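You operate a simulated robot arm through the tools that you are given. There is no shell and no other tool. Be economical: measure what you need, move in short steps, check, and stop when the job is done.

You run a simulated robot arm. Do the job below in one go: nothing can be reset, and whatever is moved stays where it is left.

JOB
Stack the jar labelled "buttons" from the counter top on top of the jar labelled "bands". Put the carton that says "TEA" from the counter top on the lid of tote one and the carton marked "oats" on the top of the scrub board. Push the wall cupboard door shut. Open the top corner drawer, take the black rolled socks from the inside of the top corner drawer and put it on the counter top, then shut the drawer. Push the bottom corner drawer shut. Open the middle corner drawer, fetch the stain stick from the counter top and stand it in the inside of the middle corner drawer and shut the drawer again. Pull the sink door by the drawers open. Do these in any order. Set down upright: carton, stain stick.

The check looks at the end state, three seconds after you hand in, the way a careful person would. Anything else that was tipped, shoved, dropped, spilled or broken makes it a failure. Lids that push on must go on centred and level and be pressed home; caps that screw on are set level and turned clockwise until they are tight.

ROBOT AND FRAMES
A 7-joint arm with a fingered hand on a trunk, on a base that drives. Base frame: it is fixed to the floor where the robot stands at the start and does not move with it; the origin is under the middle of the robot, x ahead of it, y to its left, z up; the surface under the hand at the start is at about z = 0.9. Readings come in m, degrees, newtons and seconds.
With the tool pointing down near the work surface it reaches from about 0.4 to 0.88 m from the robot's upright axis, wherever it stands. Its first joint turns from -143.0 to 143.0 degrees. Places, roughly: blue carton, brown carton, orange carton [0.75, -0.25, 1]; bottom corner drawer [0.4, -0.6, 0.2]; counter top [0.7, -0.1, 0.9]; inside of the middle corner drawer [0.7, -0.6, 0.4]; jar [0.75, 0.25, 1]; lid of tote one [-2.8, 2.8, 0.6]; middle corner drawer [0.6, -0.6, 0.5]; rolled socks [0.5, -0.5, 0.75]; sink door by the drawers [0.4, 1.5, 0.4]; stain stick [0.75, -0.5, 1]; top corner drawer [0.6, -0.6, 0.8]; top of the scrub board (21x20 cm) [0.56, 1.94, 0.9]; wall cupboard door [0.5, -0.6, 1.7]. Payload 3 kg.
The TCP is the grasp point between the finger pads, 0.026 m short of the fingertips. In the tool frame z runs along the fingers and y along their closing line. The gripper opens to 0.148 m. The gripper's body begins 0.073 m behind the TCP. The gripper is a hand of 3 fingers: y runs from the thumb to the fingers, the wrist lies at [0, 0, -0.229] in the tool frame, and closing takes about 1.5 s.
Orientation is that of the tool frame in the base frame, as a unit quaternion [w, x, y, z]. With the fingers straight down and closing along the base's y, the tool's x points along the base's -x, its y along +y and its z along -z.

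CONTROLS
- The arm moves only by the tool nudge_tool. Its argument "increments" is a list of rows, each a list of 7 numbers: the shift along the tool's x, y, z in m, then the turn, a rotation vector about the tool's x, y, z in degrees, then the opening, from 0 (shut) to 1 (fully open). In form: [[tx, ty, tz, rx, ry, rz, claw], ...]. A call has 1 to 20 rows; each row shifts and turns the commanded pose from where the row before left it, along the tool's axes as they then stand. Rows are played at 5 a second. More than 0.05 m and 8.6 degrees between two rows, or a gripper value outside its range, and nothing of the call is played. A pose out of reach is approached as far as the arm can. The call stops where the force on the tool passes 40 N (or 10 N more than at its start, if that is more) or the arm is blocked; 0.2 s more then pass. The fingers move at their own pace (about 0.153 m/s each) and stop on an object; they squeeze with about 30 N. The grip force told is the motor's: it shows also when the fingers shut on nothing. Time passes only in rows, and 0.2 s behind the last, so rows that do not move let the fingers close. It gives the time, the measured TCP pose, the force on the tool (base axes), the opening and the grip force at its end, in the units of the frame above (readings bear some noise), with the torque about the TCP (base axes, N m) and any sound that the robot's microphone picked up.
- Cameras (640 x 400 px; columns grow to the right, rows downward): "scene" is now at [0.1396, 0.0022, 1.8349]; the picture's right is [-0.24, -0.97, 0.00], its down [-0.85, 0.21, -0.48] and it looks along [0.46, -0.11, -0.88] (base axes); focal length 214 px, centre (320, 200). "wrist" rides on the gripper at [0.067, -0.039, -0.09] in the tool frame; the picture's right is [0.50, 0.87, 0.00], its down [-0.66, 0.38, -0.65] and it looks along [-0.57, 0.33, 0.76] (tool axes); focal length 222 px, centre (320, 200). There is no depth. A picture from a camera that has moved, and an enlarged one, comes with that camera's place and axes in the base frame and with its lens. The place of the scene camera against the robot may be out by one fixed shift of up to 0.025 m in any direction.
- camera(camera): a new picture of that camera. The clock stands still meanwhile.
- raise_lower(by): slides the trunk up (or, below 0, down) by that many m; the arm and the scene camera ride with it, the base frame stays. It gives what a move gives, with no picture.
- roll_base(legs): drives the robot by 1 to 6 legs, each [ahead, left, turn to the left] in m, m and degrees, along the robot's own axes; the way and the turn of a leg run together, so that a leg with both is an arc; at most 1.5 m and 180 degrees a leg. The arm and the cameras ride along, it lands a little off, and it stops where it bumps. It gives what a move gives.
- grasp_type(shape): the hand has 3 fingers and takes this shape, open, in about a second: jaw (thumb against the fingers, like two jaws); tri (thumb and two fingers); tip (a fingertip pinch); poke (one finger out to press); point (the index stretched); flat (the hand flat); cup (the hand cupped); fist (a fist). The gripper value then closes the fingers along that shape, each until it touches; the sizes above hold for jaw. It gives what a move gives, with no picture.
- turn_head(pan, tilt): turns the head with the scene camera to pan (to the left, within 86 degrees either way) and tilt (down, from -29 to 69), counted from straight ahead of the robot. It gives what a move gives.
- enlarge(camera, box): a new picture of the part [left, top, right, bottom] of that camera's present view, enlarged. The clock stands still meanwhile.
- close_job(): hands the job in; it is judged then, once.

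Go step by step. Nothing tells you exact positions but the pictures and the camera data: compare them with the known pose of the tool, close in by small moves and look again before you grip or let go. The budget is 493 turns and 238 pictures, counting those below and the enlarged ones. Unless the task says otherwise, let go and move clear before handing in, and close with one line.

The tools are called as a command line: name --pt "numbers of a row" for each row, then --argument value for the rest, lists and objects as JSON in quotes. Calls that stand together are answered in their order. nudge_tool: Moves the arm, as the interface text tells. Its arguments: {"type":"object","properties":{"increments":{"type":"array","items":{"type":"array","items":{"type":"number"}}}},"required":["increments"]} The other tools are called the same way: raise_lower (by) slides the trunk up or down; grasp_type (shape) gives the hand a shape; roll_base (legs) drives the base; turn_head (pan, tilt) turns the head that bears the scene camera; camera (camera) takes a picture; enlarge (camera, box) takes an enlarged picture of a part of a camera's view; close_job () hands the job in.

At the start:

```text
clock: 0.0
tcp_pos: [0.9033, -0.0351, 1.0004]
ee_rot: [0.001, -0.001, 1.0, 0.0]
force: [0.0, -0.4, -0.2]
moment: [-0.02, 0.01, 0.01]
finger_gap: 0.148
grip_force: 0.2
shape: jaw
trunk travel left (down, up): [-0.795, 0.095]
robot x, y, heading: [0.0005, -0.0007, -0.4]
head pan, tilt: [-13.9, 61.5]
```

scene: 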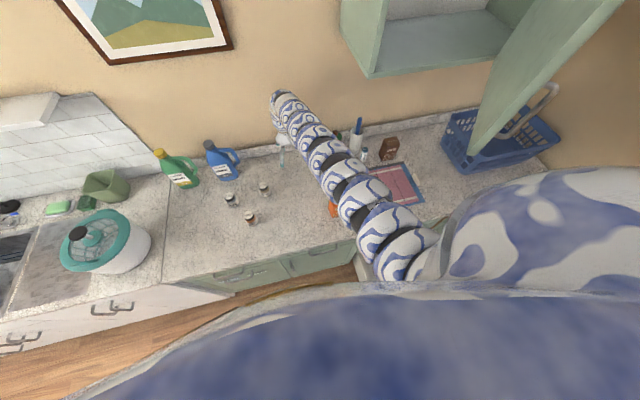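
wrist: 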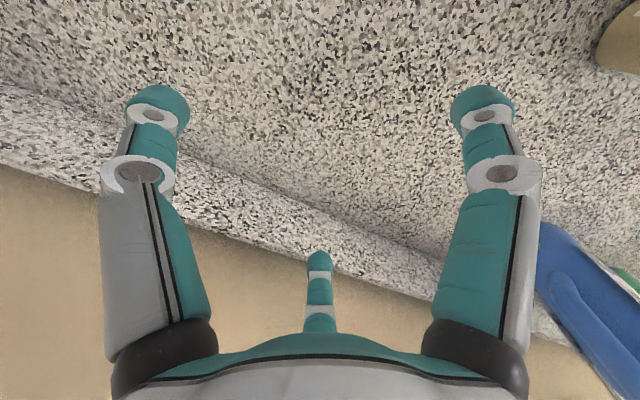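

The arm reaches over the counter; jars lie to the left and cartons on the right under the arm. I'll look around first.

turn_head --pan -50 --tilt 45

camera --camera "scene"

turn_head --pan 40 --tilt 45

camera --camera "scene"

turn_head --pan 5 --tilt 50

camera --camera "scene"

```text
clock: 1.0
tcp_pos: [0.9044, -0.0339, 0.9994]
ee_rot: [0.0, -0.001, 1.0, 0.0]
force: [-0.4, 0.4, 0.4]
moment: [-0.01, -0.03, -0.02]
finger_gap: 0.1477
grip_force: 0.0
shape: jaw
trunk travel left (down, up): [-0.795, 0.095]
robot x, y, heading: [0.003, -0.0005, -0.1]
head pan, tilt: [-50.0, 45.0]
```

```text
235 pictures are left
camera scene: at [0.1289, -0.0444, 1.8561], right [-0.77, -0.64, 0.0], down [-0.46, 0.54, -0.71], along [0.45, -0.54, -0.71], focal length 214 px, centre (320, 200)
```

scene: 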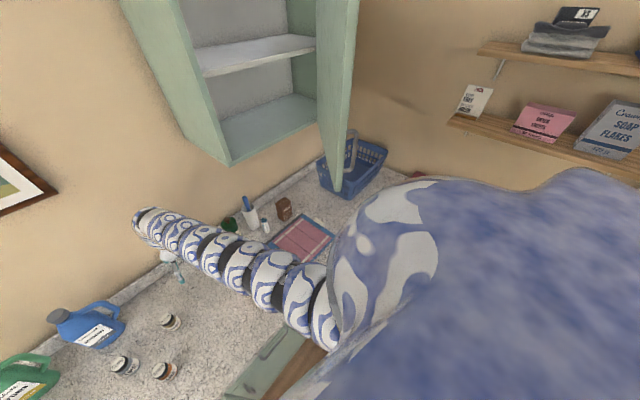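

```text
clock: 2.7
tcp_pos: [0.9026, -0.033, 1.0016]
ee_rot: [0.001, 0.0, 1.0, 0.0]
force: [0.1, 0.2, -0.4]
moment: [0.0, 0.0, -0.01]
finger_gap: 0.1482
grip_force: 0.0
shape: jaw
trunk travel left (down, up): [-0.795, 0.095]
robot x, y, heading: [0.0033, -0.0018, -0.1]
head pan, tilt: [40.0, 45.0]
```

```text
234 pictures are left
camera scene: at [0.1389, 0.07, 1.8561], right [0.64, -0.77, 0.0], down [-0.54, -0.45, -0.71], along [0.54, 0.45, -0.71], focal length 214 px, centre (320, 200)
```

scene: 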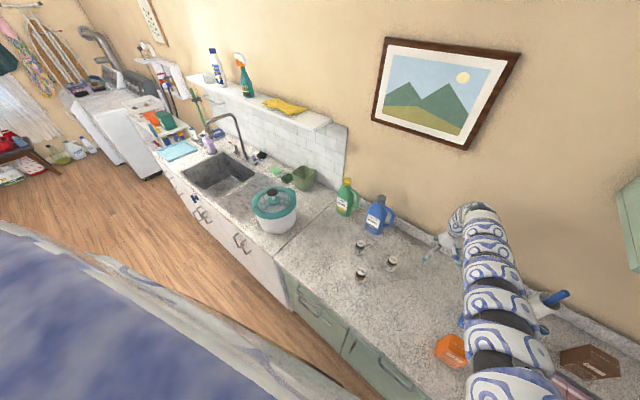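

```text
clock: 3.7
tcp_pos: [0.904, -0.033, 1.0006]
ee_rot: [0.002, 0.0, 1.0, 0.0]
force: [0.2, 1.2, -0.9]
moment: [-0.01, -0.01, -0.03]
finger_gap: 0.1477
grip_force: 0.1
shape: jaw
trunk travel left (down, up): [-0.795, 0.095]
robot x, y, heading: [-0.0, 0.0008, -0.0]
head pan, tilt: [5.0, 50.0]
```

```text
233 pictures are left
camera scene: at [0.1533, 0.0246, 1.8492], right [0.09, -1.0, 0.0], down [-0.76, -0.07, -0.64], along [0.64, 0.06, -0.77], focal length 214 px, centre (320, 200)
```

scene: 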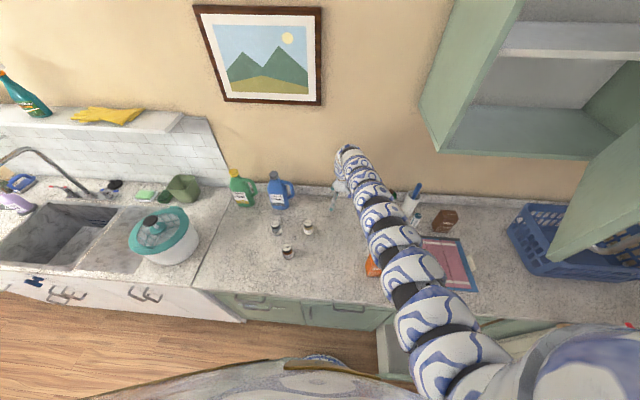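

enlarge --camera "scene" --box '[220, 170, 350, 270]'

enlarge --camera "scene" --box '[320, 160, 640, 360]'

```text
4.00 times, centred on (285, 220) of scene
camera zoom: at [0.1533, 0.0246, 1.8492], right [0.09, -1.0, 0.0], down [-0.76, -0.07, -0.64], along [0.64, 0.06, -0.77], focal length 858 px, centre (460, 120)
```

zoom: 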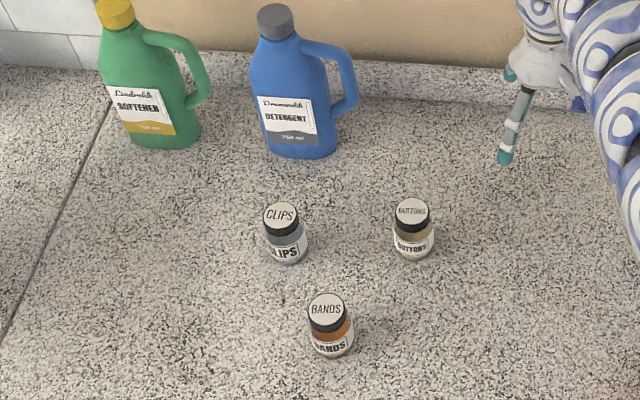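

```text
2.00 times, centred on (480, 260) of scene
camera zoom: at [0.1533, 0.0246, 1.8492], right [0.09, -1.0, 0.0], down [-0.76, -0.07, -0.64], along [0.64, 0.06, -0.77], focal length 429 px, centre (0, 80)
```

zoom: 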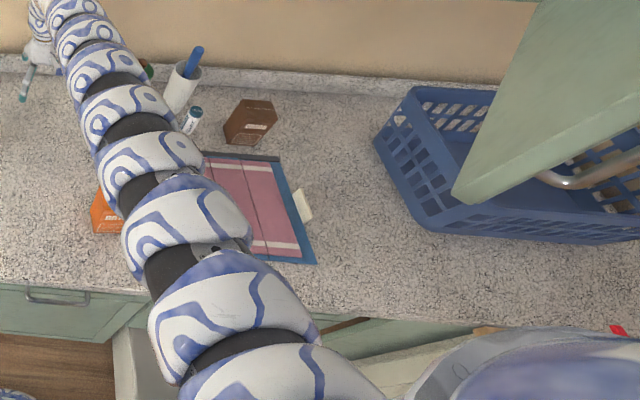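

nudge_tool --pt "0 0 -0.05 0 0 0 1" --pt "0 0 -0.05 0 0 0 1" --pt "0.0275 0.029 0 0 0 0 1" --pt "0.0275 0.029 0 0 0 0 1" --pt "0.0275 0.029 0 0 0 0 1" --pt "0.0275 0.029 0 0 0 0 1" --pt "0.0275 0.029 0 0 0 0 1" --pt "0.0275 0.029 0 0 0 0 1" --pt "0 0 0 0 0 0 1"

camera --camera "wrist"

camera --camera "scene"

```text
clock: 5.7
tcp_pos: [0.7383, 0.1378, 1.0996]
ee_rot: [-0.001, 0.001, 1.0, 0.001]
force: [-0.1, 0.0, 0.2]
moment: [0.0, 0.05, -0.03]
finger_gap: 0.1479
grip_force: 0.0
shape: jaw
trunk travel left (down, up): [-0.795, 0.095]
robot x, y, heading: [-0.0017, 0.0002, 0.1]
head pan, tilt: [5.0, 50.0]
```

```text
230 pictures are left
camera wrist: at [0.6704, 0.0988, 1.1896], right [-0.5, 0.87, 0.0], down [0.66, 0.38, 0.65], along [0.57, 0.33, -0.76], focal length 222 px, centre (320, 200)
```

wrist: 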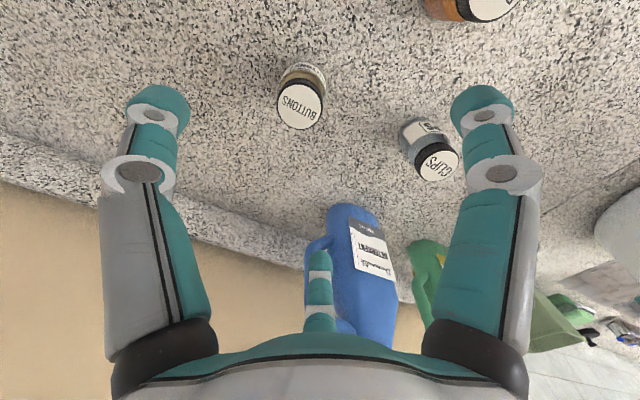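

```text
229 pictures are left
camera scene: at [0.1538, 0.0225, 1.8491], right [0.09, -1.0, 0.0], down [-0.76, -0.07, -0.64], along [0.64, 0.06, -0.77], focal length 214 px, centre (320, 200)
```

scene: 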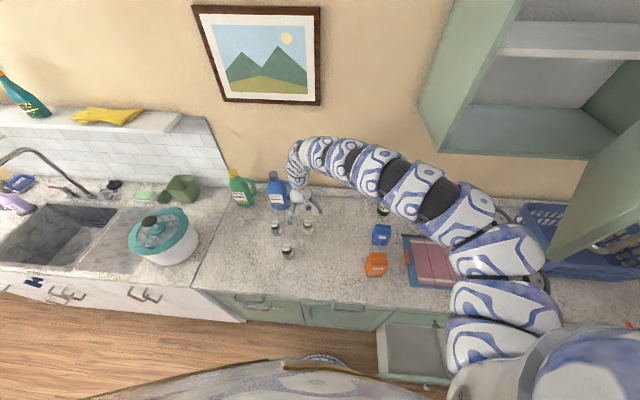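

nudge_tool --pt "-0.003 -0.02 0 0 0 0 1" --pt "0 0 0.04 0 0 0 1" --pt "0 0 0.045 0 0 0 1" --pt "0 0 0 0 0 0 1"

camera --camera "wrist"

```text
clock: 6.7
tcp_pos: [0.742, 0.1196, 1.013]
ee_rot: [0.001, 0.0, 1.0, 0.0]
force: [0.9, 0.2, -0.4]
moment: [0.03, 0.01, 0.02]
finger_gap: 0.148
grip_force: 0.1
shape: jaw
trunk travel left (down, up): [-0.795, 0.095]
robot x, y, heading: [0.0019, 0.0003, 0.0]
head pan, tilt: [5.0, 50.0]
```

```text
228 pictures are left
camera wrist: at [0.6732, 0.081, 1.1043], right [-0.5, 0.87, 0.0], down [0.65, 0.38, 0.65], along [0.57, 0.33, -0.76], focal length 222 px, centre (320, 200)
```

wrist: 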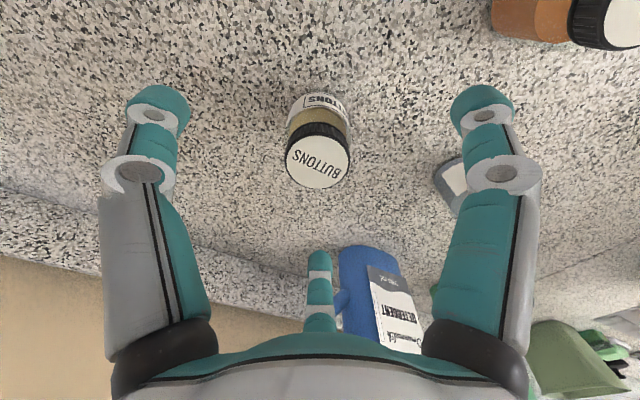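

nudge_tool --pt "0 0 0.035 0 0 0 1" --pt "0 0 0.03 0 0 0 1" --pt "0 0 0 0 0 0 0.4" --pt "0 0 0 0 0 0 0.2" --pt "0 0 0 0 0 0 0" --pt "0 0 0 0 0 0 0" --pt "0 0 0 0 0 0 0" --pt "0 0 0 0 0 0 0"

camera --camera "wrist"

```text
clock: 8.5
tcp_pos: [0.7415, 0.1194, 0.9499]
ee_rot: [0.001, 0.0, 1.0, 0.0]
force: [0.4, 0.8, -0.8]
moment: [0.01, 0.03, -0.01]
finger_gap: 0.0412
grip_force: 30.2
shape: jaw
trunk travel left (down, up): [-0.795, 0.095]
robot x, y, heading: [-0.0005, 0.0002, 0.1]
head pan, tilt: [5.0, 50.0]
```

```text
227 pictures are left
camera wrist: at [0.6731, 0.081, 1.0404], right [-0.5, 0.87, 0.0], down [0.65, 0.38, 0.65], along [0.57, 0.33, -0.76], focal length 222 px, centre (320, 200)
```

wrist: 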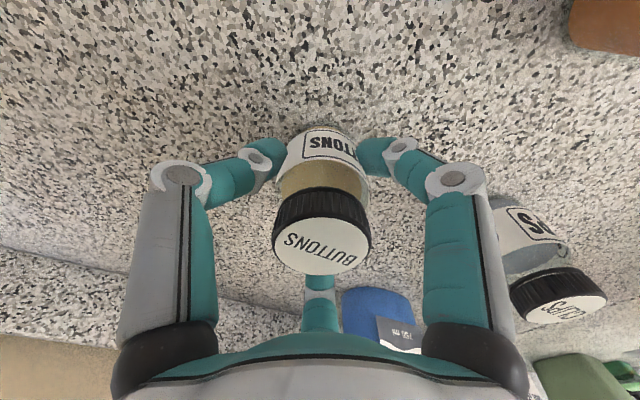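

nudge_tool --pt "0 0 -0.01 0 0 0 0" --pt "0 0 -0.04 0 0 0 0" --pt "0 0 -0.05 0 0 0 0" --pt "0 0 -0.03 0 0 0 0" --pt "0.04 0 0 0 0 0 0" --pt "0.04 0 0 0 0 0 0" --pt "0 0 0 0 0 0 0"

camera --camera "wrist"

enlarge --camera "scene" --box '[220, 170, 350, 270]'

```text
clock: 10.1
tcp_pos: [0.7064, 0.1442, 1.052]
ee_rot: [-0.001, 0.0, 1.0, 0.0]
force: [-1.2, 0.6, -0.6]
moment: [0.04, 0.02, -0.04]
finger_gap: 0.0409
grip_force: 29.9
shape: jaw
out of reach, approached as far as the arm can: row 5, 6
trunk travel left (down, up): [-0.795, 0.095]
robot x, y, heading: [-0.0005, 0.0028, 0.2]
head pan, tilt: [5.0, 50.0]
```

```text
226 pictures are left
camera wrist: at [0.6386, 0.1039, 1.1436], right [-0.5, 0.87, 0.0], down [0.66, 0.38, 0.65], along [0.56, 0.33, -0.76], focal length 222 px, centre (320, 200)
```

wrist: 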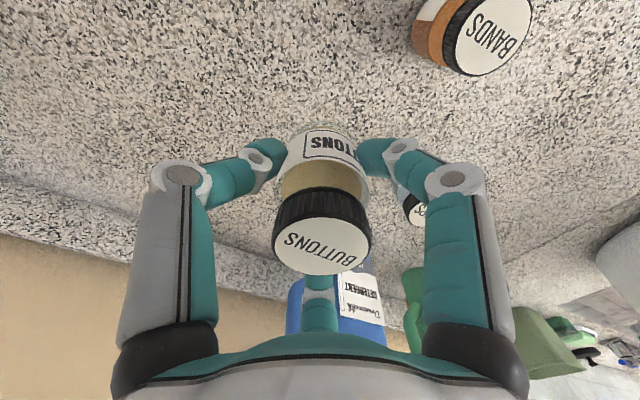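

```text
4.00 times, centred on (285, 220) of scene
camera zoom: at [0.1536, 0.0234, 1.8491], right [0.09, -1.0, 0.0], down [-0.76, -0.07, -0.64], along [0.64, 0.06, -0.77], focal length 858 px, centre (460, 120)
```

zoom: 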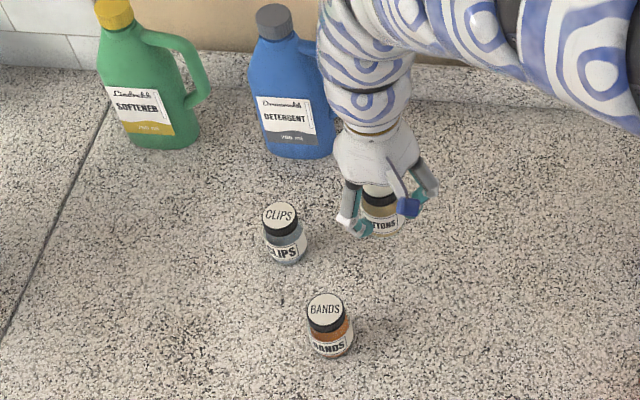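

nudge_tool --pt "0.0 0.0 -0.01 0 0 0 0" --pt "0.018 0.01 0 0 0 0 0" --pt "0.018 0.01 0 0 0 0 0" --pt "0 0 0 0 0 0 0"

```text
clock: 11.1
tcp_pos: [0.6876, 0.1749, 1.0509]
ee_rot: [0.0, -0.001, 1.0, -0.001]
force: [-0.9, 0.4, -1.4]
moment: [-0.02, 0.0, -0.03]
finger_gap: 0.0407
grip_force: 30.1
shape: jaw
out of reach, approached as far as the arm can: row 1, 2, 3
trunk travel left (down, up): [-0.795, 0.095]
robot x, y, heading: [-0.0001, -0.002, 0.3]
head pan, tilt: [5.0, 50.0]
```

raise_lower --by 0.09

nudge_tool --pt "0.0 0.0 0.04 0 0 0 0" --pt "0.0 0.0 0.03 0 0 0 0" --pt "0.02 0.006 0 0 0 0 0" --pt "0.02 0.006 0 0 0 0 0" --pt "0.02 0.006 0 0 0 0 0" --pt "0 0 0 0 0 0 0"

```text
clock: 12.3
tcp_pos: [0.6828, 0.174, 1.1411]
ee_rot: [0.001, 0.0, 1.0, 0.0]
force: [-0.5, -1.5, -1.6]
moment: [-0.01, 0.01, 0.01]
finger_gap: 0.0413
grip_force: 29.8
shape: jaw
trunk travel left (down, up): [-0.885, 0.005]
robot x, y, heading: [-0.0003, 0.0019, 0.1]
head pan, tilt: [5.0, 50.0]
```

```text
clock: 13.7
tcp_pos: [0.622, 0.1927, 1.0714]
ee_rot: [0.002, -0.001, 1.0, 0.001]
force: [0.2, 0.0, -1.3]
moment: [0.03, 0.02, -0.02]
finger_gap: 0.0408
grip_force: 29.6
shape: jaw
trunk travel left (down, up): [-0.885, 0.005]
robot x, y, heading: [-0.0023, -0.0001, 0.0]
head pan, tilt: [5.0, 50.0]
```

camera --camera "wrist"

enlarge --camera "scene" --box '[220, 200, 350, 300]'

```text
224 pictures are left
camera wrist: at [0.5542, 0.1533, 1.1627], right [-0.5, 0.87, 0.0], down [0.65, 0.38, 0.66], along [0.57, 0.33, -0.75], focal length 222 px, centre (320, 200)
```

wrist: 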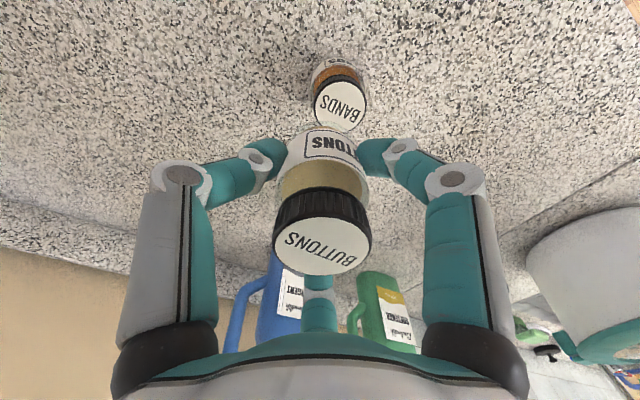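

```text
4.00 times, centred on (285, 250) of scene
camera zoom: at [0.133, 0.0228, 1.9234], right [0.09, -1.0, 0.0], down [-0.87, -0.08, -0.48], along [0.48, 0.04, -0.88], focal length 858 px, centre (460, 0)
```

zoom: 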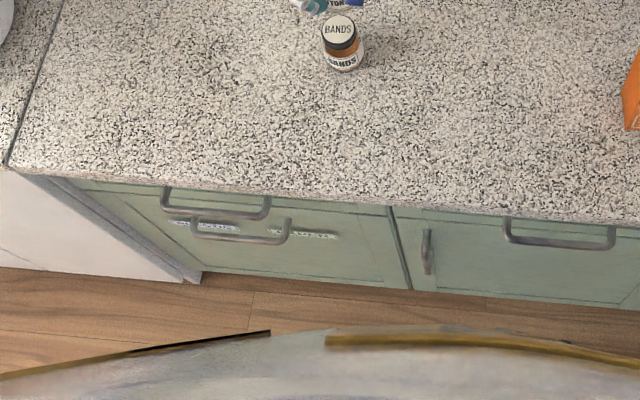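

nudge_tool --pt "0.012 0.003 0 0 0 0 0" --pt "0.011 0.0025 0 0 0 0 0" --pt "0.0 0.0 0.03 0 0 0 0" --pt "0 0 0 0 0 0 0"

camera --camera "wrist"

enlarge --camera "scene" --box '[256, 180, 336, 230]'

```text
clock: 14.7
tcp_pos: [0.5997, 0.1985, 1.0414]
ee_rot: [0.002, 0.001, 1.0, 0.0]
force: [1.2, -0.1, -1.7]
moment: [0.02, -0.04, 0.02]
finger_gap: 0.0408
grip_force: 29.7
shape: jaw
trunk travel left (down, up): [-0.885, 0.005]
robot x, y, heading: [-0.0006, 0.0003, -0.0]
head pan, tilt: [5.0, 50.0]
```

```text
222 pictures are left
camera wrist: at [0.5315, 0.1589, 1.132], right [-0.5, 0.87, 0.0], down [0.65, 0.38, 0.66], along [0.57, 0.33, -0.76], focal length 222 px, centre (320, 200)
```

wrist: 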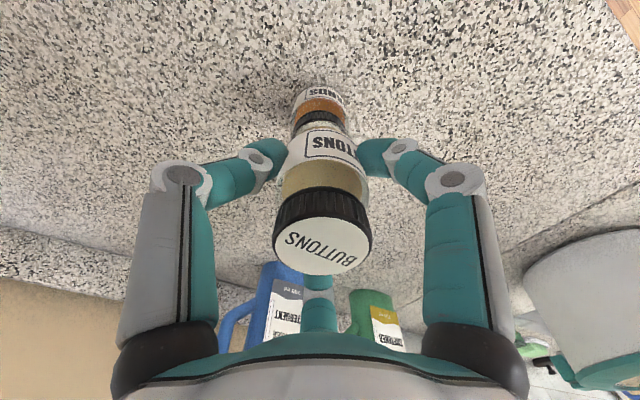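

```text
8.00 times, centred on (296, 205) of scene
camera zoom: at [0.133, 0.0229, 1.9234], right [0.09, -1.0, 0.0], down [-0.87, -0.08, -0.48], along [0.48, 0.04, -0.88], focal length 1716 px, centre (512, 160)
```

zoom: 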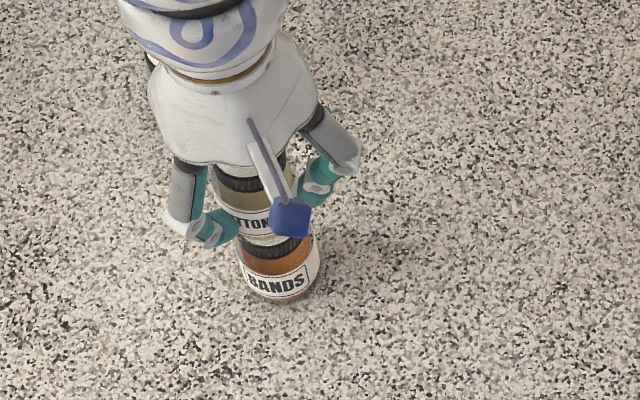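

nudge_tool --pt "0 0 0.008 0 0 0 0" --pt "0.0 0.0 0.006 0 0 0 0" --pt "0 0 0 0 0 0 0"

enlarge --camera "wrist" --box '[240, 60, 400, 160]'

```text
clock: 15.5
tcp_pos: [0.6017, 0.1965, 1.0305]
ee_rot: [0.003, 0.0, 1.0, 0.0]
force: [-0.2, -0.5, 18.5]
moment: [-0.13, 0.15, 0.0]
finger_gap: 0.0416
grip_force: 30.1
shape: jaw
trunk travel left (down, up): [-0.885, 0.005]
robot x, y, heading: [0.0021, 0.0022, 0.0]
head pan, tilt: [5.0, 50.0]
```

```text
4.00 times, centred on (320, 110) of wrist
camera zoom: at [0.5318, 0.1588, 1.1202], right [-0.5, 0.87, 0.0], down [0.65, 0.38, 0.66], along [0.57, 0.33, -0.75], focal length 888 px, centre (320, 560)
```

zoom: 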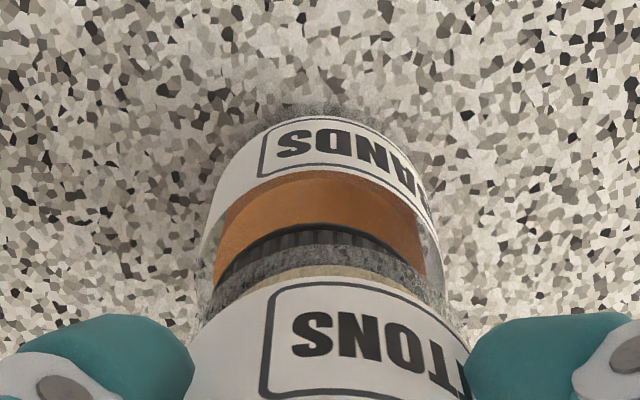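

nudge_tool --pt "0.001 -0.001 -0.003 0 0 0 0" --pt "0 0 0 0 0 0 0" --pt "0 0 0 0 0 0 0.32" --pt "0 0 0 0 0 0 0.4" --pt "0 0 0 0 0 0 0.5" --pt "0 0 0 0 0 0 0.7" --pt "0 0 0 0 0 0 1" --pt "0 0 0 0 0 0 1"

camera --camera "wrist"

```text
clock: 17.3
tcp_pos: [0.5988, 0.1963, 1.0316]
ee_rot: [0.002, 0.0, 1.0, -0.001]
force: [-0.2, 0.4, 0.0]
moment: [-0.02, 0.0, -0.02]
finger_gap: 0.1481
grip_force: 0.0
shape: jaw
trunk travel left (down, up): [-0.885, 0.005]
robot x, y, heading: [0.0005, 0.0021, -0.2]
head pan, tilt: [5.0, 50.0]
```

```text
219 pictures are left
camera wrist: at [0.5308, 0.1579, 1.1215], right [-0.5, 0.87, 0.0], down [0.65, 0.38, 0.66], along [0.57, 0.33, -0.76], focal length 222 px, centre (320, 200)
```

wrist: 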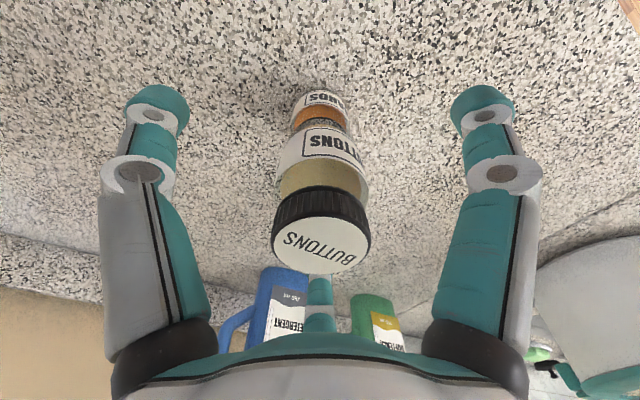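

nudge_tool --pt "0 0 -0.015 0 0 0 1" --pt "0 0 -0.015 0 0 0 1" --pt "0 0 -0.015 0 0 0 1" --pt "0 0 -0.015 0 0 0 1" --pt "0 0 0 0 0 0 1"

```text
clock: 18.5
tcp_pos: [0.6071, 0.2033, 1.0823]
ee_rot: [0.0, -0.001, 1.0, 0.0]
force: [-0.3, 0.8, 0.4]
moment: [0.01, 0.01, -0.01]
finger_gap: 0.1478
grip_force: 0.0
shape: jaw
out of reach, approached as far as the arm can: row 3, 4
trunk travel left (down, up): [-0.885, 0.005]
robot x, y, heading: [0.0006, -0.0003, 0.1]
head pan, tilt: [5.0, 50.0]
```

nudge_tool --pt "-0.01 0 -0.012 0 0 0 1" --pt "-0.01 0 -0.012 0 0 0 1" --pt "-0.02 0 -0.012 0 0 0 1" --pt "-0.02 -0.0 -0.012 0 0 0 1" --pt "0 -0.04 0 0 0 0 1" --pt "0 -0.05 0 0 0 0 1" --pt "0 -0.05 0 0 0 0 1" --pt "0 -0.05 0 0 0 0 1" --pt "0 0 0 0 0 0 1"

camera --camera "scene"

camera --camera "wrist"

```text
clock: 20.5
tcp_pos: [0.7126, 0.0365, 1.0936]
ee_rot: [0.001, 0.0, 1.0, 0.0]
force: [0.5, 0.1, 0.6]
moment: [0.05, -0.02, -0.03]
finger_gap: 0.1482
grip_force: 0.0
shape: jaw
out of reach, approached as far as the arm can: row 2, 5, 6, 7, 8
trunk travel left (down, up): [-0.885, 0.005]
robot x, y, heading: [0.0003, -0.004, 0.1]
head pan, tilt: [5.0, 50.0]
```

```text
218 pictures are left
camera scene: at [0.1333, 0.0229, 1.9233], right [0.09, -1.0, 0.0], down [-0.88, -0.08, -0.48], along [0.47, 0.04, -0.88], focal length 214 px, centre (320, 200)
```

scene: 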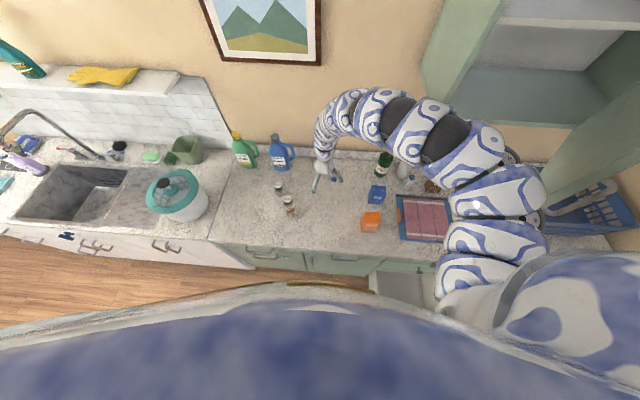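

```text
217 pictures are left
camera wrist: at [0.6442, -0.0022, 1.1835], right [-0.5, 0.87, 0.0], down [0.65, 0.38, 0.65], along [0.57, 0.33, -0.76], focal length 222 px, centre (320, 200)
```

wrist: 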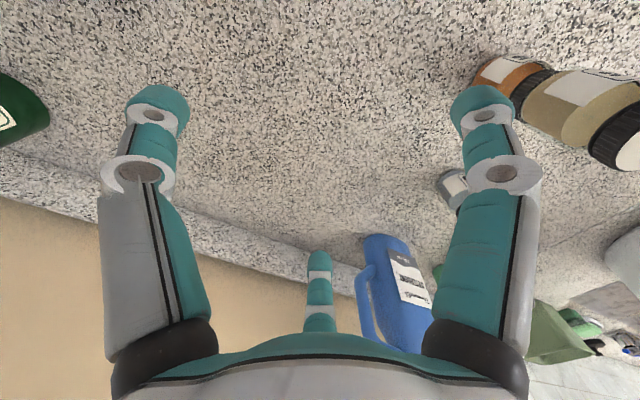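

enlarge --camera "scene" --box '[340, 130, 540, 255]'

```text
3.20 times, centred on (440, 192) of scene
camera zoom: at [0.1333, 0.0229, 1.9233], right [0.09, -1.0, 0.0], down [-0.88, -0.08, -0.48], along [0.47, 0.04, -0.88], focal length 686 px, centre (-64, 224)
```

zoom: 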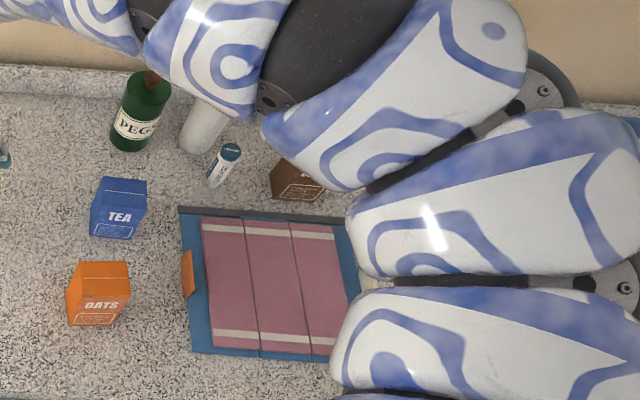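

nudge_tool --pt "0 -0.03 0 0 0 0 1" --pt "0 -0.045 0 0 0 0 1" --pt "0 -0.045 0 0 0 0 1" --pt "0 -0.045 0 0 0 0 1" --pt "0 -0.045 0 0 0 0 1" --pt "0 0 0 0 0 0 1"

camera --camera "wrist"

camera --camera "scene"

```text
clock: 21.9
tcp_pos: [0.7355, -0.1686, 1.072]
ee_rot: [0.001, 0.0, 1.0, 0.0]
force: [0.5, -0.2, 0.5]
moment: [-0.02, 0.01, 0.01]
finger_gap: 0.1477
grip_force: 0.0
shape: jaw
out of reach, approached as far as the arm can: row 1, 2, 3, 4
trunk travel left (down, up): [-0.885, 0.005]
robot x, y, heading: [-0.0004, -0.0011, 0.0]
head pan, tilt: [5.0, 50.0]
```

```text
215 pictures are left
camera wrist: at [0.6674, -0.2084, 1.1628], right [-0.5, 0.87, 0.0], down [0.65, 0.38, 0.66], along [0.57, 0.33, -0.76], focal length 222 px, centre (320, 200)
```

wrist: 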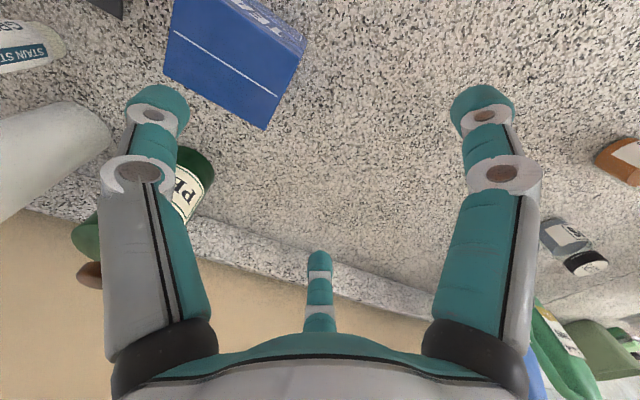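

```text
214 pictures are left
camera scene: at [0.1334, 0.0229, 1.9233], right [0.09, -1.0, 0.0], down [-0.88, -0.08, -0.48], along [0.47, 0.04, -0.88], focal length 214 px, centre (320, 200)
```

scene: 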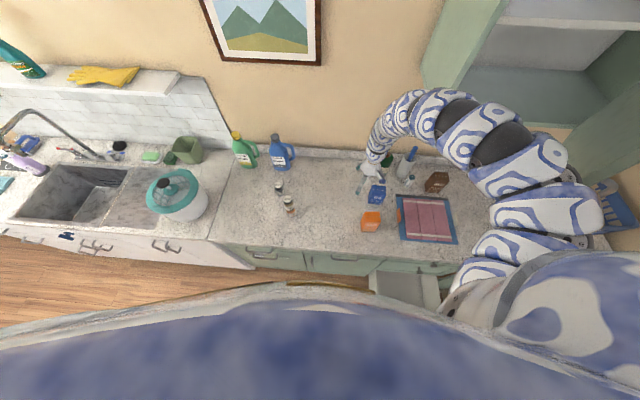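

grasp_type --shape "tip"

camera --camera "wrist"

grasp_type --shape "tri"

camera --camera "wrist"

```text
clock: 22.8
tcp_pos: [0.7352, -0.168, 1.0716]
ee_rot: [0.0, 0.0, 1.0, 0.001]
force: [-0.6, -0.4, -0.1]
moment: [0.01, 0.0, 0.03]
finger_gap: 0.148
grip_force: 0.1
shape: tip
trunk travel left (down, up): [-0.885, 0.005]
robot x, y, heading: [-0.0015, -0.0005, -0.1]
head pan, tilt: [5.0, 50.0]
```

```text
213 pictures are left
camera wrist: at [0.6673, -0.2082, 1.1627], right [-0.5, 0.87, 0.0], down [0.65, 0.38, 0.65], along [0.57, 0.33, -0.76], focal length 222 px, centre (320, 200)
```

wrist: 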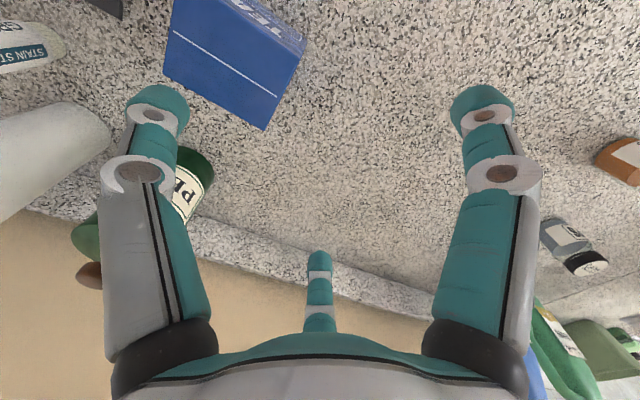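

```text
clock: 23.7
tcp_pos: [0.736, -0.1699, 1.0725]
ee_rot: [0.001, 0.0, 1.0, 0.0]
force: [-0.3, -0.4, -1.0]
moment: [0.02, -0.01, 0.03]
finger_gap: 0.1479
grip_force: 0.0
shape: tri
trunk travel left (down, up): [-0.885, 0.005]
robot x, y, heading: [0.0018, -0.0016, -0.1]
head pan, tilt: [5.0, 50.0]
```

```text
212 pictures are left
camera wrist: at [0.6673, -0.2082, 1.1627], right [-0.5, 0.87, 0.0], down [0.65, 0.38, 0.65], along [0.57, 0.33, -0.76], focal length 222 px, centre (320, 200)
```

wrist: 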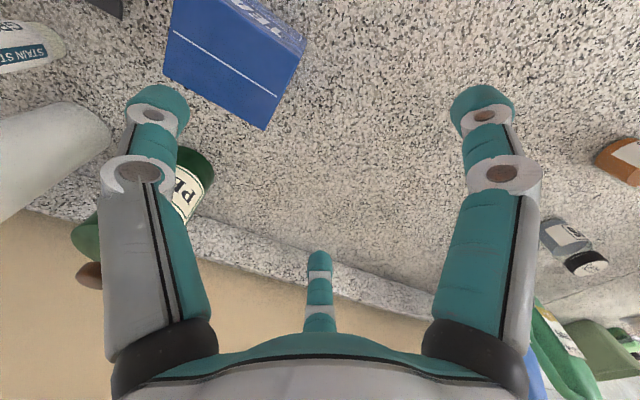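

grasp_type --shape "jaw"

turn_head --pan -45 --tilt 35

camera --camera "scene"

```text
clock: 24.6
tcp_pos: [0.7355, -0.1677, 1.0728]
ee_rot: [0.0, 0.001, 1.0, -0.001]
force: [-0.1, 0.3, -0.3]
moment: [-0.01, -0.03, -0.01]
finger_gap: 0.1479
grip_force: 0.1
shape: jaw
trunk travel left (down, up): [-0.885, 0.005]
robot x, y, heading: [-0.0018, 0.0006, 0.4]
head pan, tilt: [5.0, 50.0]
```

```text
clock: 25.8
tcp_pos: [0.7354, -0.1685, 1.0713]
ee_rot: [0.001, 0.0, 1.0, 0.0]
force: [-0.2, -0.1, -0.3]
moment: [0.0, 0.01, -0.02]
finger_gap: 0.148
grip_force: 0.2
shape: jaw
trunk travel left (down, up): [-0.885, 0.005]
robot x, y, heading: [-0.0007, 0.0029, 0.1]
head pan, tilt: [-45.0, 35.0]
```

```text
211 pictures are left
camera scene: at [0.1337, 0.0228, 1.9233], right [0.08, -1.0, 0.0], down [-0.88, -0.07, -0.47], along [0.47, 0.04, -0.88], focal length 214 px, centre (320, 200)
```

scene: 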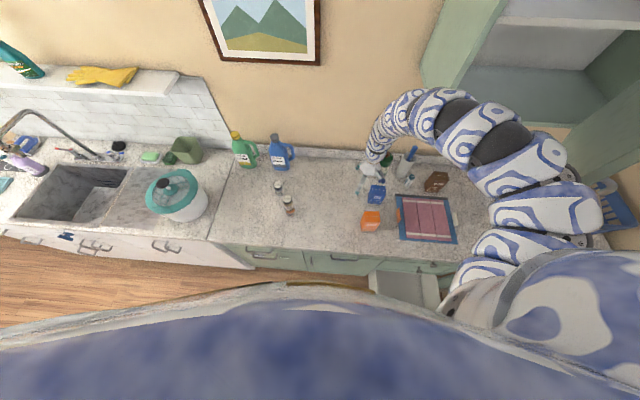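

turn_head --pan -40 --tilt 40

camera --camera "scene"

```text
clock: 26.5
tcp_pos: [0.7362, -0.1692, 1.0715]
ee_rot: [0.001, 0.001, 1.0, 0.0]
force: [0.1, -0.4, 0.1]
moment: [0.01, 0.02, 0.0]
finger_gap: 0.1478
grip_force: 0.1
shape: jaw
trunk travel left (down, up): [-0.885, 0.005]
robot x, y, heading: [-0.0003, 0.0034, 0.1]
head pan, tilt: [-40.0, 40.0]
```

```text
210 pictures are left
camera scene: at [0.1338, 0.0228, 1.9233], right [0.08, -1.0, 0.0], down [-0.88, -0.07, -0.47], along [0.47, 0.04, -0.88], focal length 214 px, centre (320, 200)
```

scene: 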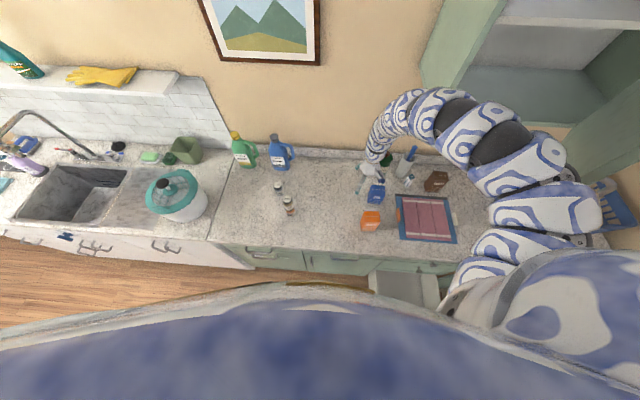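

raise_lower --by -0.02

turn_head --pan -42 --tilt 38

camera --camera "scene"

```text
clock: 27.1
tcp_pos: [0.7397, -0.1699, 1.0535]
ee_rot: [-0.001, 0.001, 1.0, -0.001]
force: [0.6, 0.0, 0.4]
moment: [0.01, -0.01, -0.02]
finger_gap: 0.1479
grip_force: 0.1
shape: jaw
trunk travel left (down, up): [-0.865, 0.025]
robot x, y, heading: [-0.0023, -0.0021, 0.0]
head pan, tilt: [-40.0, 40.0]
```

```text
clock: 27.8
tcp_pos: [0.7404, -0.1704, 1.0508]
ee_rot: [-0.001, 0.0, 1.0, -0.001]
force: [-0.5, 0.4, -0.7]
moment: [-0.02, 0.01, 0.0]
finger_gap: 0.1482
grip_force: 0.1
shape: jaw
trunk travel left (down, up): [-0.865, 0.025]
robot x, y, heading: [0.0019, -0.0012, -0.1]
head pan, tilt: [-42.0, 38.0]
```

```text
209 pictures are left
camera scene: at [0.141, -0.0402, 1.9364], right [-0.67, -0.74, 0.0], down [-0.46, 0.41, -0.79], along [0.59, -0.53, -0.62], focal length 214 px, centre (320, 200)
```

scene: 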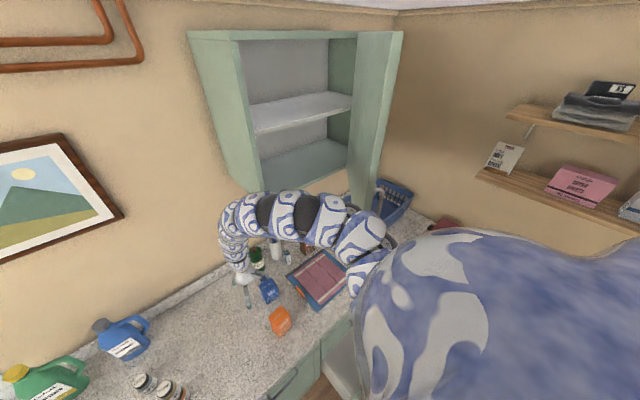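

roll_base --legs '[[-0.07, 0, 0]]'

camera --camera "wrist"

```text
clock: 28.8
tcp_pos: [0.6678, -0.1682, 1.0521]
ee_rot: [-0.001, 0.0, 1.0, 0.0]
force: [1.3, -0.5, 0.1]
moment: [-0.01, -0.08, -0.01]
finger_gap: 0.1479
grip_force: 0.0
shape: jaw
trunk travel left (down, up): [-0.865, 0.025]
robot x, y, heading: [-0.0691, -0.0023, -0.1]
head pan, tilt: [-42.0, 38.0]
```

```text
208 pictures are left
camera wrist: at [0.5999, -0.2077, 1.1428], right [-0.5, 0.87, 0.0], down [0.66, 0.38, 0.65], along [0.57, 0.33, -0.76], focal length 222 px, centre (320, 200)
```

wrist: 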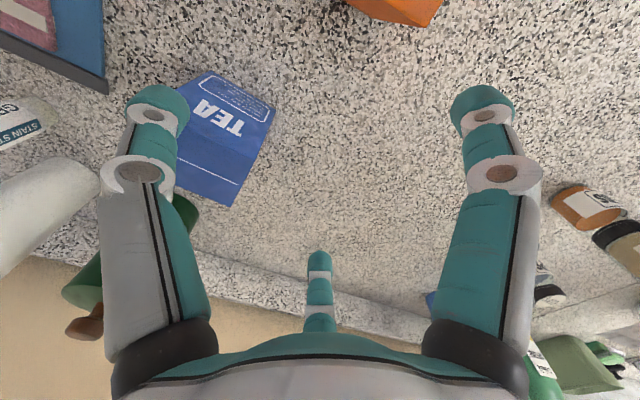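

nudge_tool --pt "-0.026 -0.037 0 0 0 0 1" --pt "-0.026 -0.037 0 0 0 0 1" --pt "0 0 0 0 0 0 1"

camera --camera "wrist"

camera --camera "scene"

```text
clock: 29.6
tcp_pos: [0.7196, -0.2429, 1.0513]
ee_rot: [-0.001, -0.001, 1.0, -0.001]
force: [-0.7, 0.0, 0.1]
moment: [0.0, -0.02, 0.01]
finger_gap: 0.1478
grip_force: 0.0
shape: jaw
trunk travel left (down, up): [-0.865, 0.025]
robot x, y, heading: [-0.069, -0.0016, -0.2]
head pan, tilt: [-42.0, 38.0]
```

```text
207 pictures are left
camera wrist: at [0.6533, -0.2818, 1.1422], right [-0.5, 0.87, 0.0], down [0.66, 0.38, 0.65], along [0.56, 0.33, -0.76], focal length 222 px, centre (320, 200)
```

wrist: 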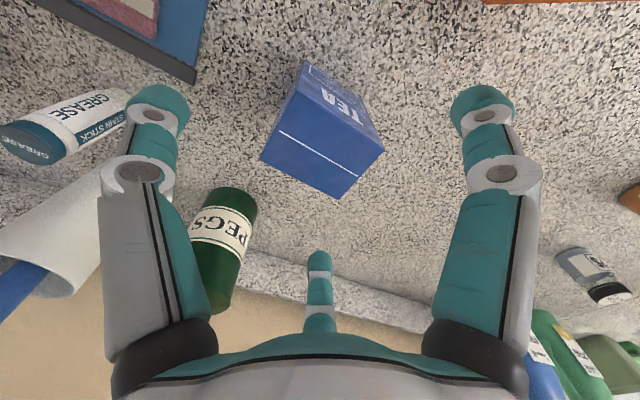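

```text
206 pictures are left
camera scene: at [0.0701, -0.0396, 1.9364], right [-0.67, -0.74, 0.0], down [-0.46, 0.41, -0.79], along [0.59, -0.53, -0.62], focal length 214 px, centre (320, 200)
```

scene: 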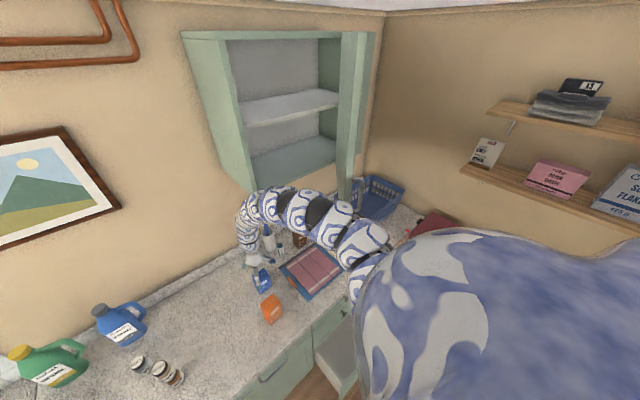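

nudge_tool --pt "0 0 0.045 0 0 0 1" --pt "0 0 0.045 0 0 0 1" --pt "0 0 0 0 0 0 0.5" --pt "0 0 0 0 0 0 0.2" --pt "0 0 0 0 0 0 0" --pt "0 0 0 0 0 0 0" --pt "0 0 0 0 0 0 0"

camera --camera "wrist"

```text
clock: 31.2
tcp_pos: [0.7204, -0.2421, 0.9603]
ee_rot: [-0.002, 0.0, 1.0, -0.002]
force: [0.5, -0.3, 0.3]
moment: [0.0, -0.03, -0.03]
finger_gap: 0.0577
grip_force: 30.1
shape: jaw
trunk travel left (down, up): [-0.865, 0.025]
robot x, y, heading: [-0.0708, 0.0002, -0.0]
head pan, tilt: [-42.0, 38.0]
```

```text
205 pictures are left
camera wrist: at [0.6528, -0.282, 1.0516], right [-0.5, 0.87, 0.0], down [0.66, 0.38, 0.65], along [0.56, 0.33, -0.76], focal length 222 px, centre (320, 200)
```

wrist: 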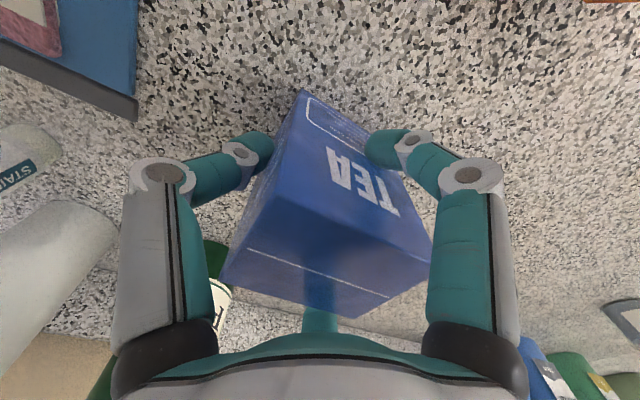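

nudge_tool --pt "0 0 -0.02 0 0 0 0" --pt "0 0 -0.04 0 0 0 0" --pt "0 0 -0.04 0 0 0 0" --pt "0 0 -0.04 0 0 0 0" --pt "0 0.04 0 0 0 0 0" --pt "0 0.05 0 0 0 0 0" --pt "0 0.05 0 0 0 0 0" --pt "0 0.05 0 0 0 0 0" --pt "0 0 0 0 0 0 0"

camera --camera "wrist"

turn_head --pan 80 --tilt 35

camera --camera "scene"

```text
clock: 33.2
tcp_pos: [0.7218, -0.0534, 1.1007]
ee_rot: [-0.002, 0.0, 1.0, 0.001]
force: [0.1, -0.3, -1.4]
moment: [-0.01, 0.01, -0.02]
finger_gap: 0.0569
grip_force: 30.4
shape: jaw
trunk travel left (down, up): [-0.865, 0.025]
robot x, y, heading: [-0.065, -0.0029, 0.0]
head pan, tilt: [-42.0, 38.0]
```

```text
204 pictures are left
camera wrist: at [0.6538, -0.0926, 1.1919], right [-0.5, 0.87, 0.0], down [0.66, 0.38, 0.65], along [0.56, 0.33, -0.76], focal length 222 px, centre (320, 200)
```

wrist: 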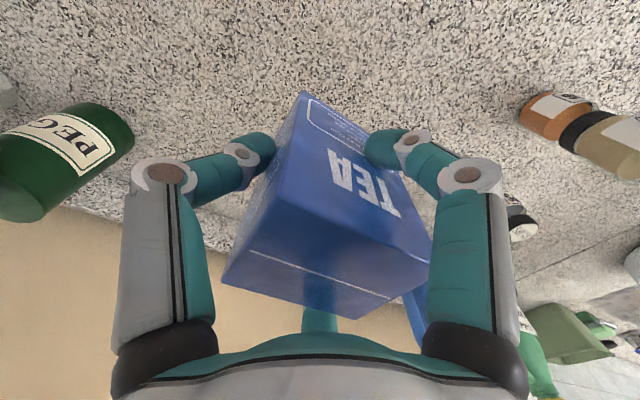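

```text
clock: 35.2
tcp_pos: [0.7222, -0.0526, 1.1016]
ee_rot: [-0.002, 0.0, 1.0, -0.002]
force: [-0.1, 0.0, -1.6]
moment: [0.02, 0.03, 0.0]
finger_gap: 0.0565
grip_force: 29.8
shape: jaw
trunk travel left (down, up): [-0.865, 0.025]
robot x, y, heading: [-0.0706, 0.0012, -0.1]
head pan, tilt: [80.0, 35.0]
```

```text
203 pictures are left
camera scene: at [0.0218, 0.1044, 1.9409], right [0.98, -0.17, 0.0], down [-0.1, -0.56, -0.82], along [0.14, 0.81, -0.57], focal length 214 px, centre (320, 200)
```

scene: 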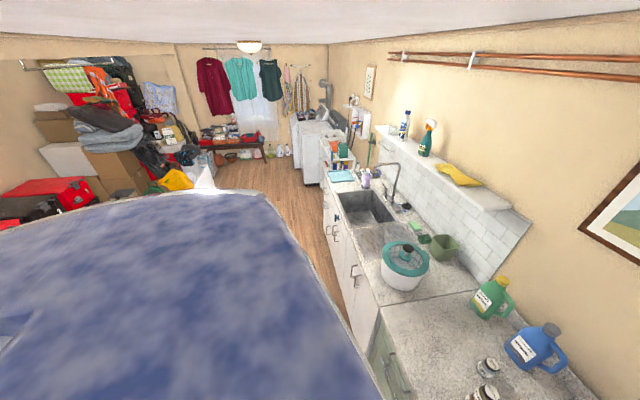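

roll_base --legs '[[-0.35, 0, 0]]'

turn_head --pan -45 --tilt 50

camera --camera "scene"

turn_head --pan 84 --tilt 30

camera --camera "scene"

```text
clock: 37.5
tcp_pos: [0.3678, -0.0527, 1.1031]
ee_rot: [-0.001, 0.0, 1.0, -0.001]
force: [-0.9, -0.5, -1.2]
moment: [0.0, -0.06, -0.02]
finger_gap: 0.0569
grip_force: 30.1
shape: jaw
trunk travel left (down, up): [-0.865, 0.025]
robot x, y, heading: [-0.4207, -0.0006, 0.0]
head pan, tilt: [80.0, 35.0]
```

```text
clock: 39.5
tcp_pos: [0.3693, -0.0541, 1.1006]
ee_rot: [-0.001, 0.001, 1.0, -0.001]
force: [0.5, -0.3, -2.3]
moment: [-0.03, -0.01, -0.02]
finger_gap: 0.0567
grip_force: 29.8
shape: jaw
trunk travel left (down, up): [-0.865, 0.025]
robot x, y, heading: [-0.4253, -0.0009, -0.1]
head pan, tilt: [-45.0, 50.0]
```

```text
202 pictures are left
camera scene: at [-0.2922, -0.0367, 1.9192], right [-0.71, -0.71, 0.0], down [-0.54, 0.54, -0.64], along [0.45, -0.45, -0.77], focal length 214 px, centre (320, 200)
```

scene: 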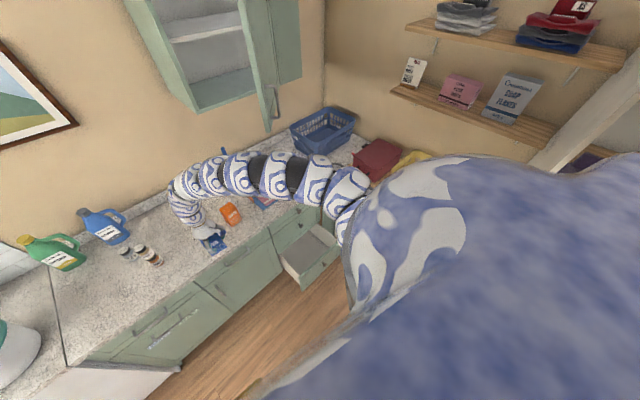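

```text
clock: 41.6
tcp_pos: [0.3675, -0.0533, 1.1012]
ee_rot: [-0.002, 0.001, 1.0, -0.001]
force: [0.0, 0.5, -2.5]
moment: [0.02, -0.01, 0.01]
finger_gap: 0.0567
grip_force: 30.1
shape: jaw
trunk travel left (down, up): [-0.865, 0.025]
robot x, y, heading: [-0.4251, -0.0021, -0.0]
head pan, tilt: [84.0, 30.0]
```

```text
201 pictures are left
camera scene: at [-0.3371, 0.1077, 1.9487], right [0.99, -0.11, 0.0], down [-0.05, -0.5, -0.87], along [0.09, 0.86, -0.5], focal length 214 px, centre (320, 200)
```

scene: 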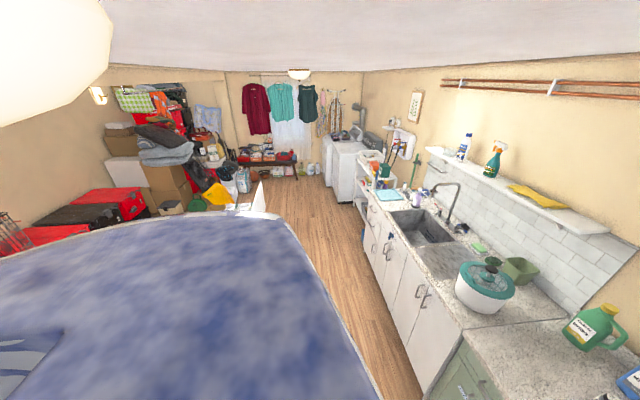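

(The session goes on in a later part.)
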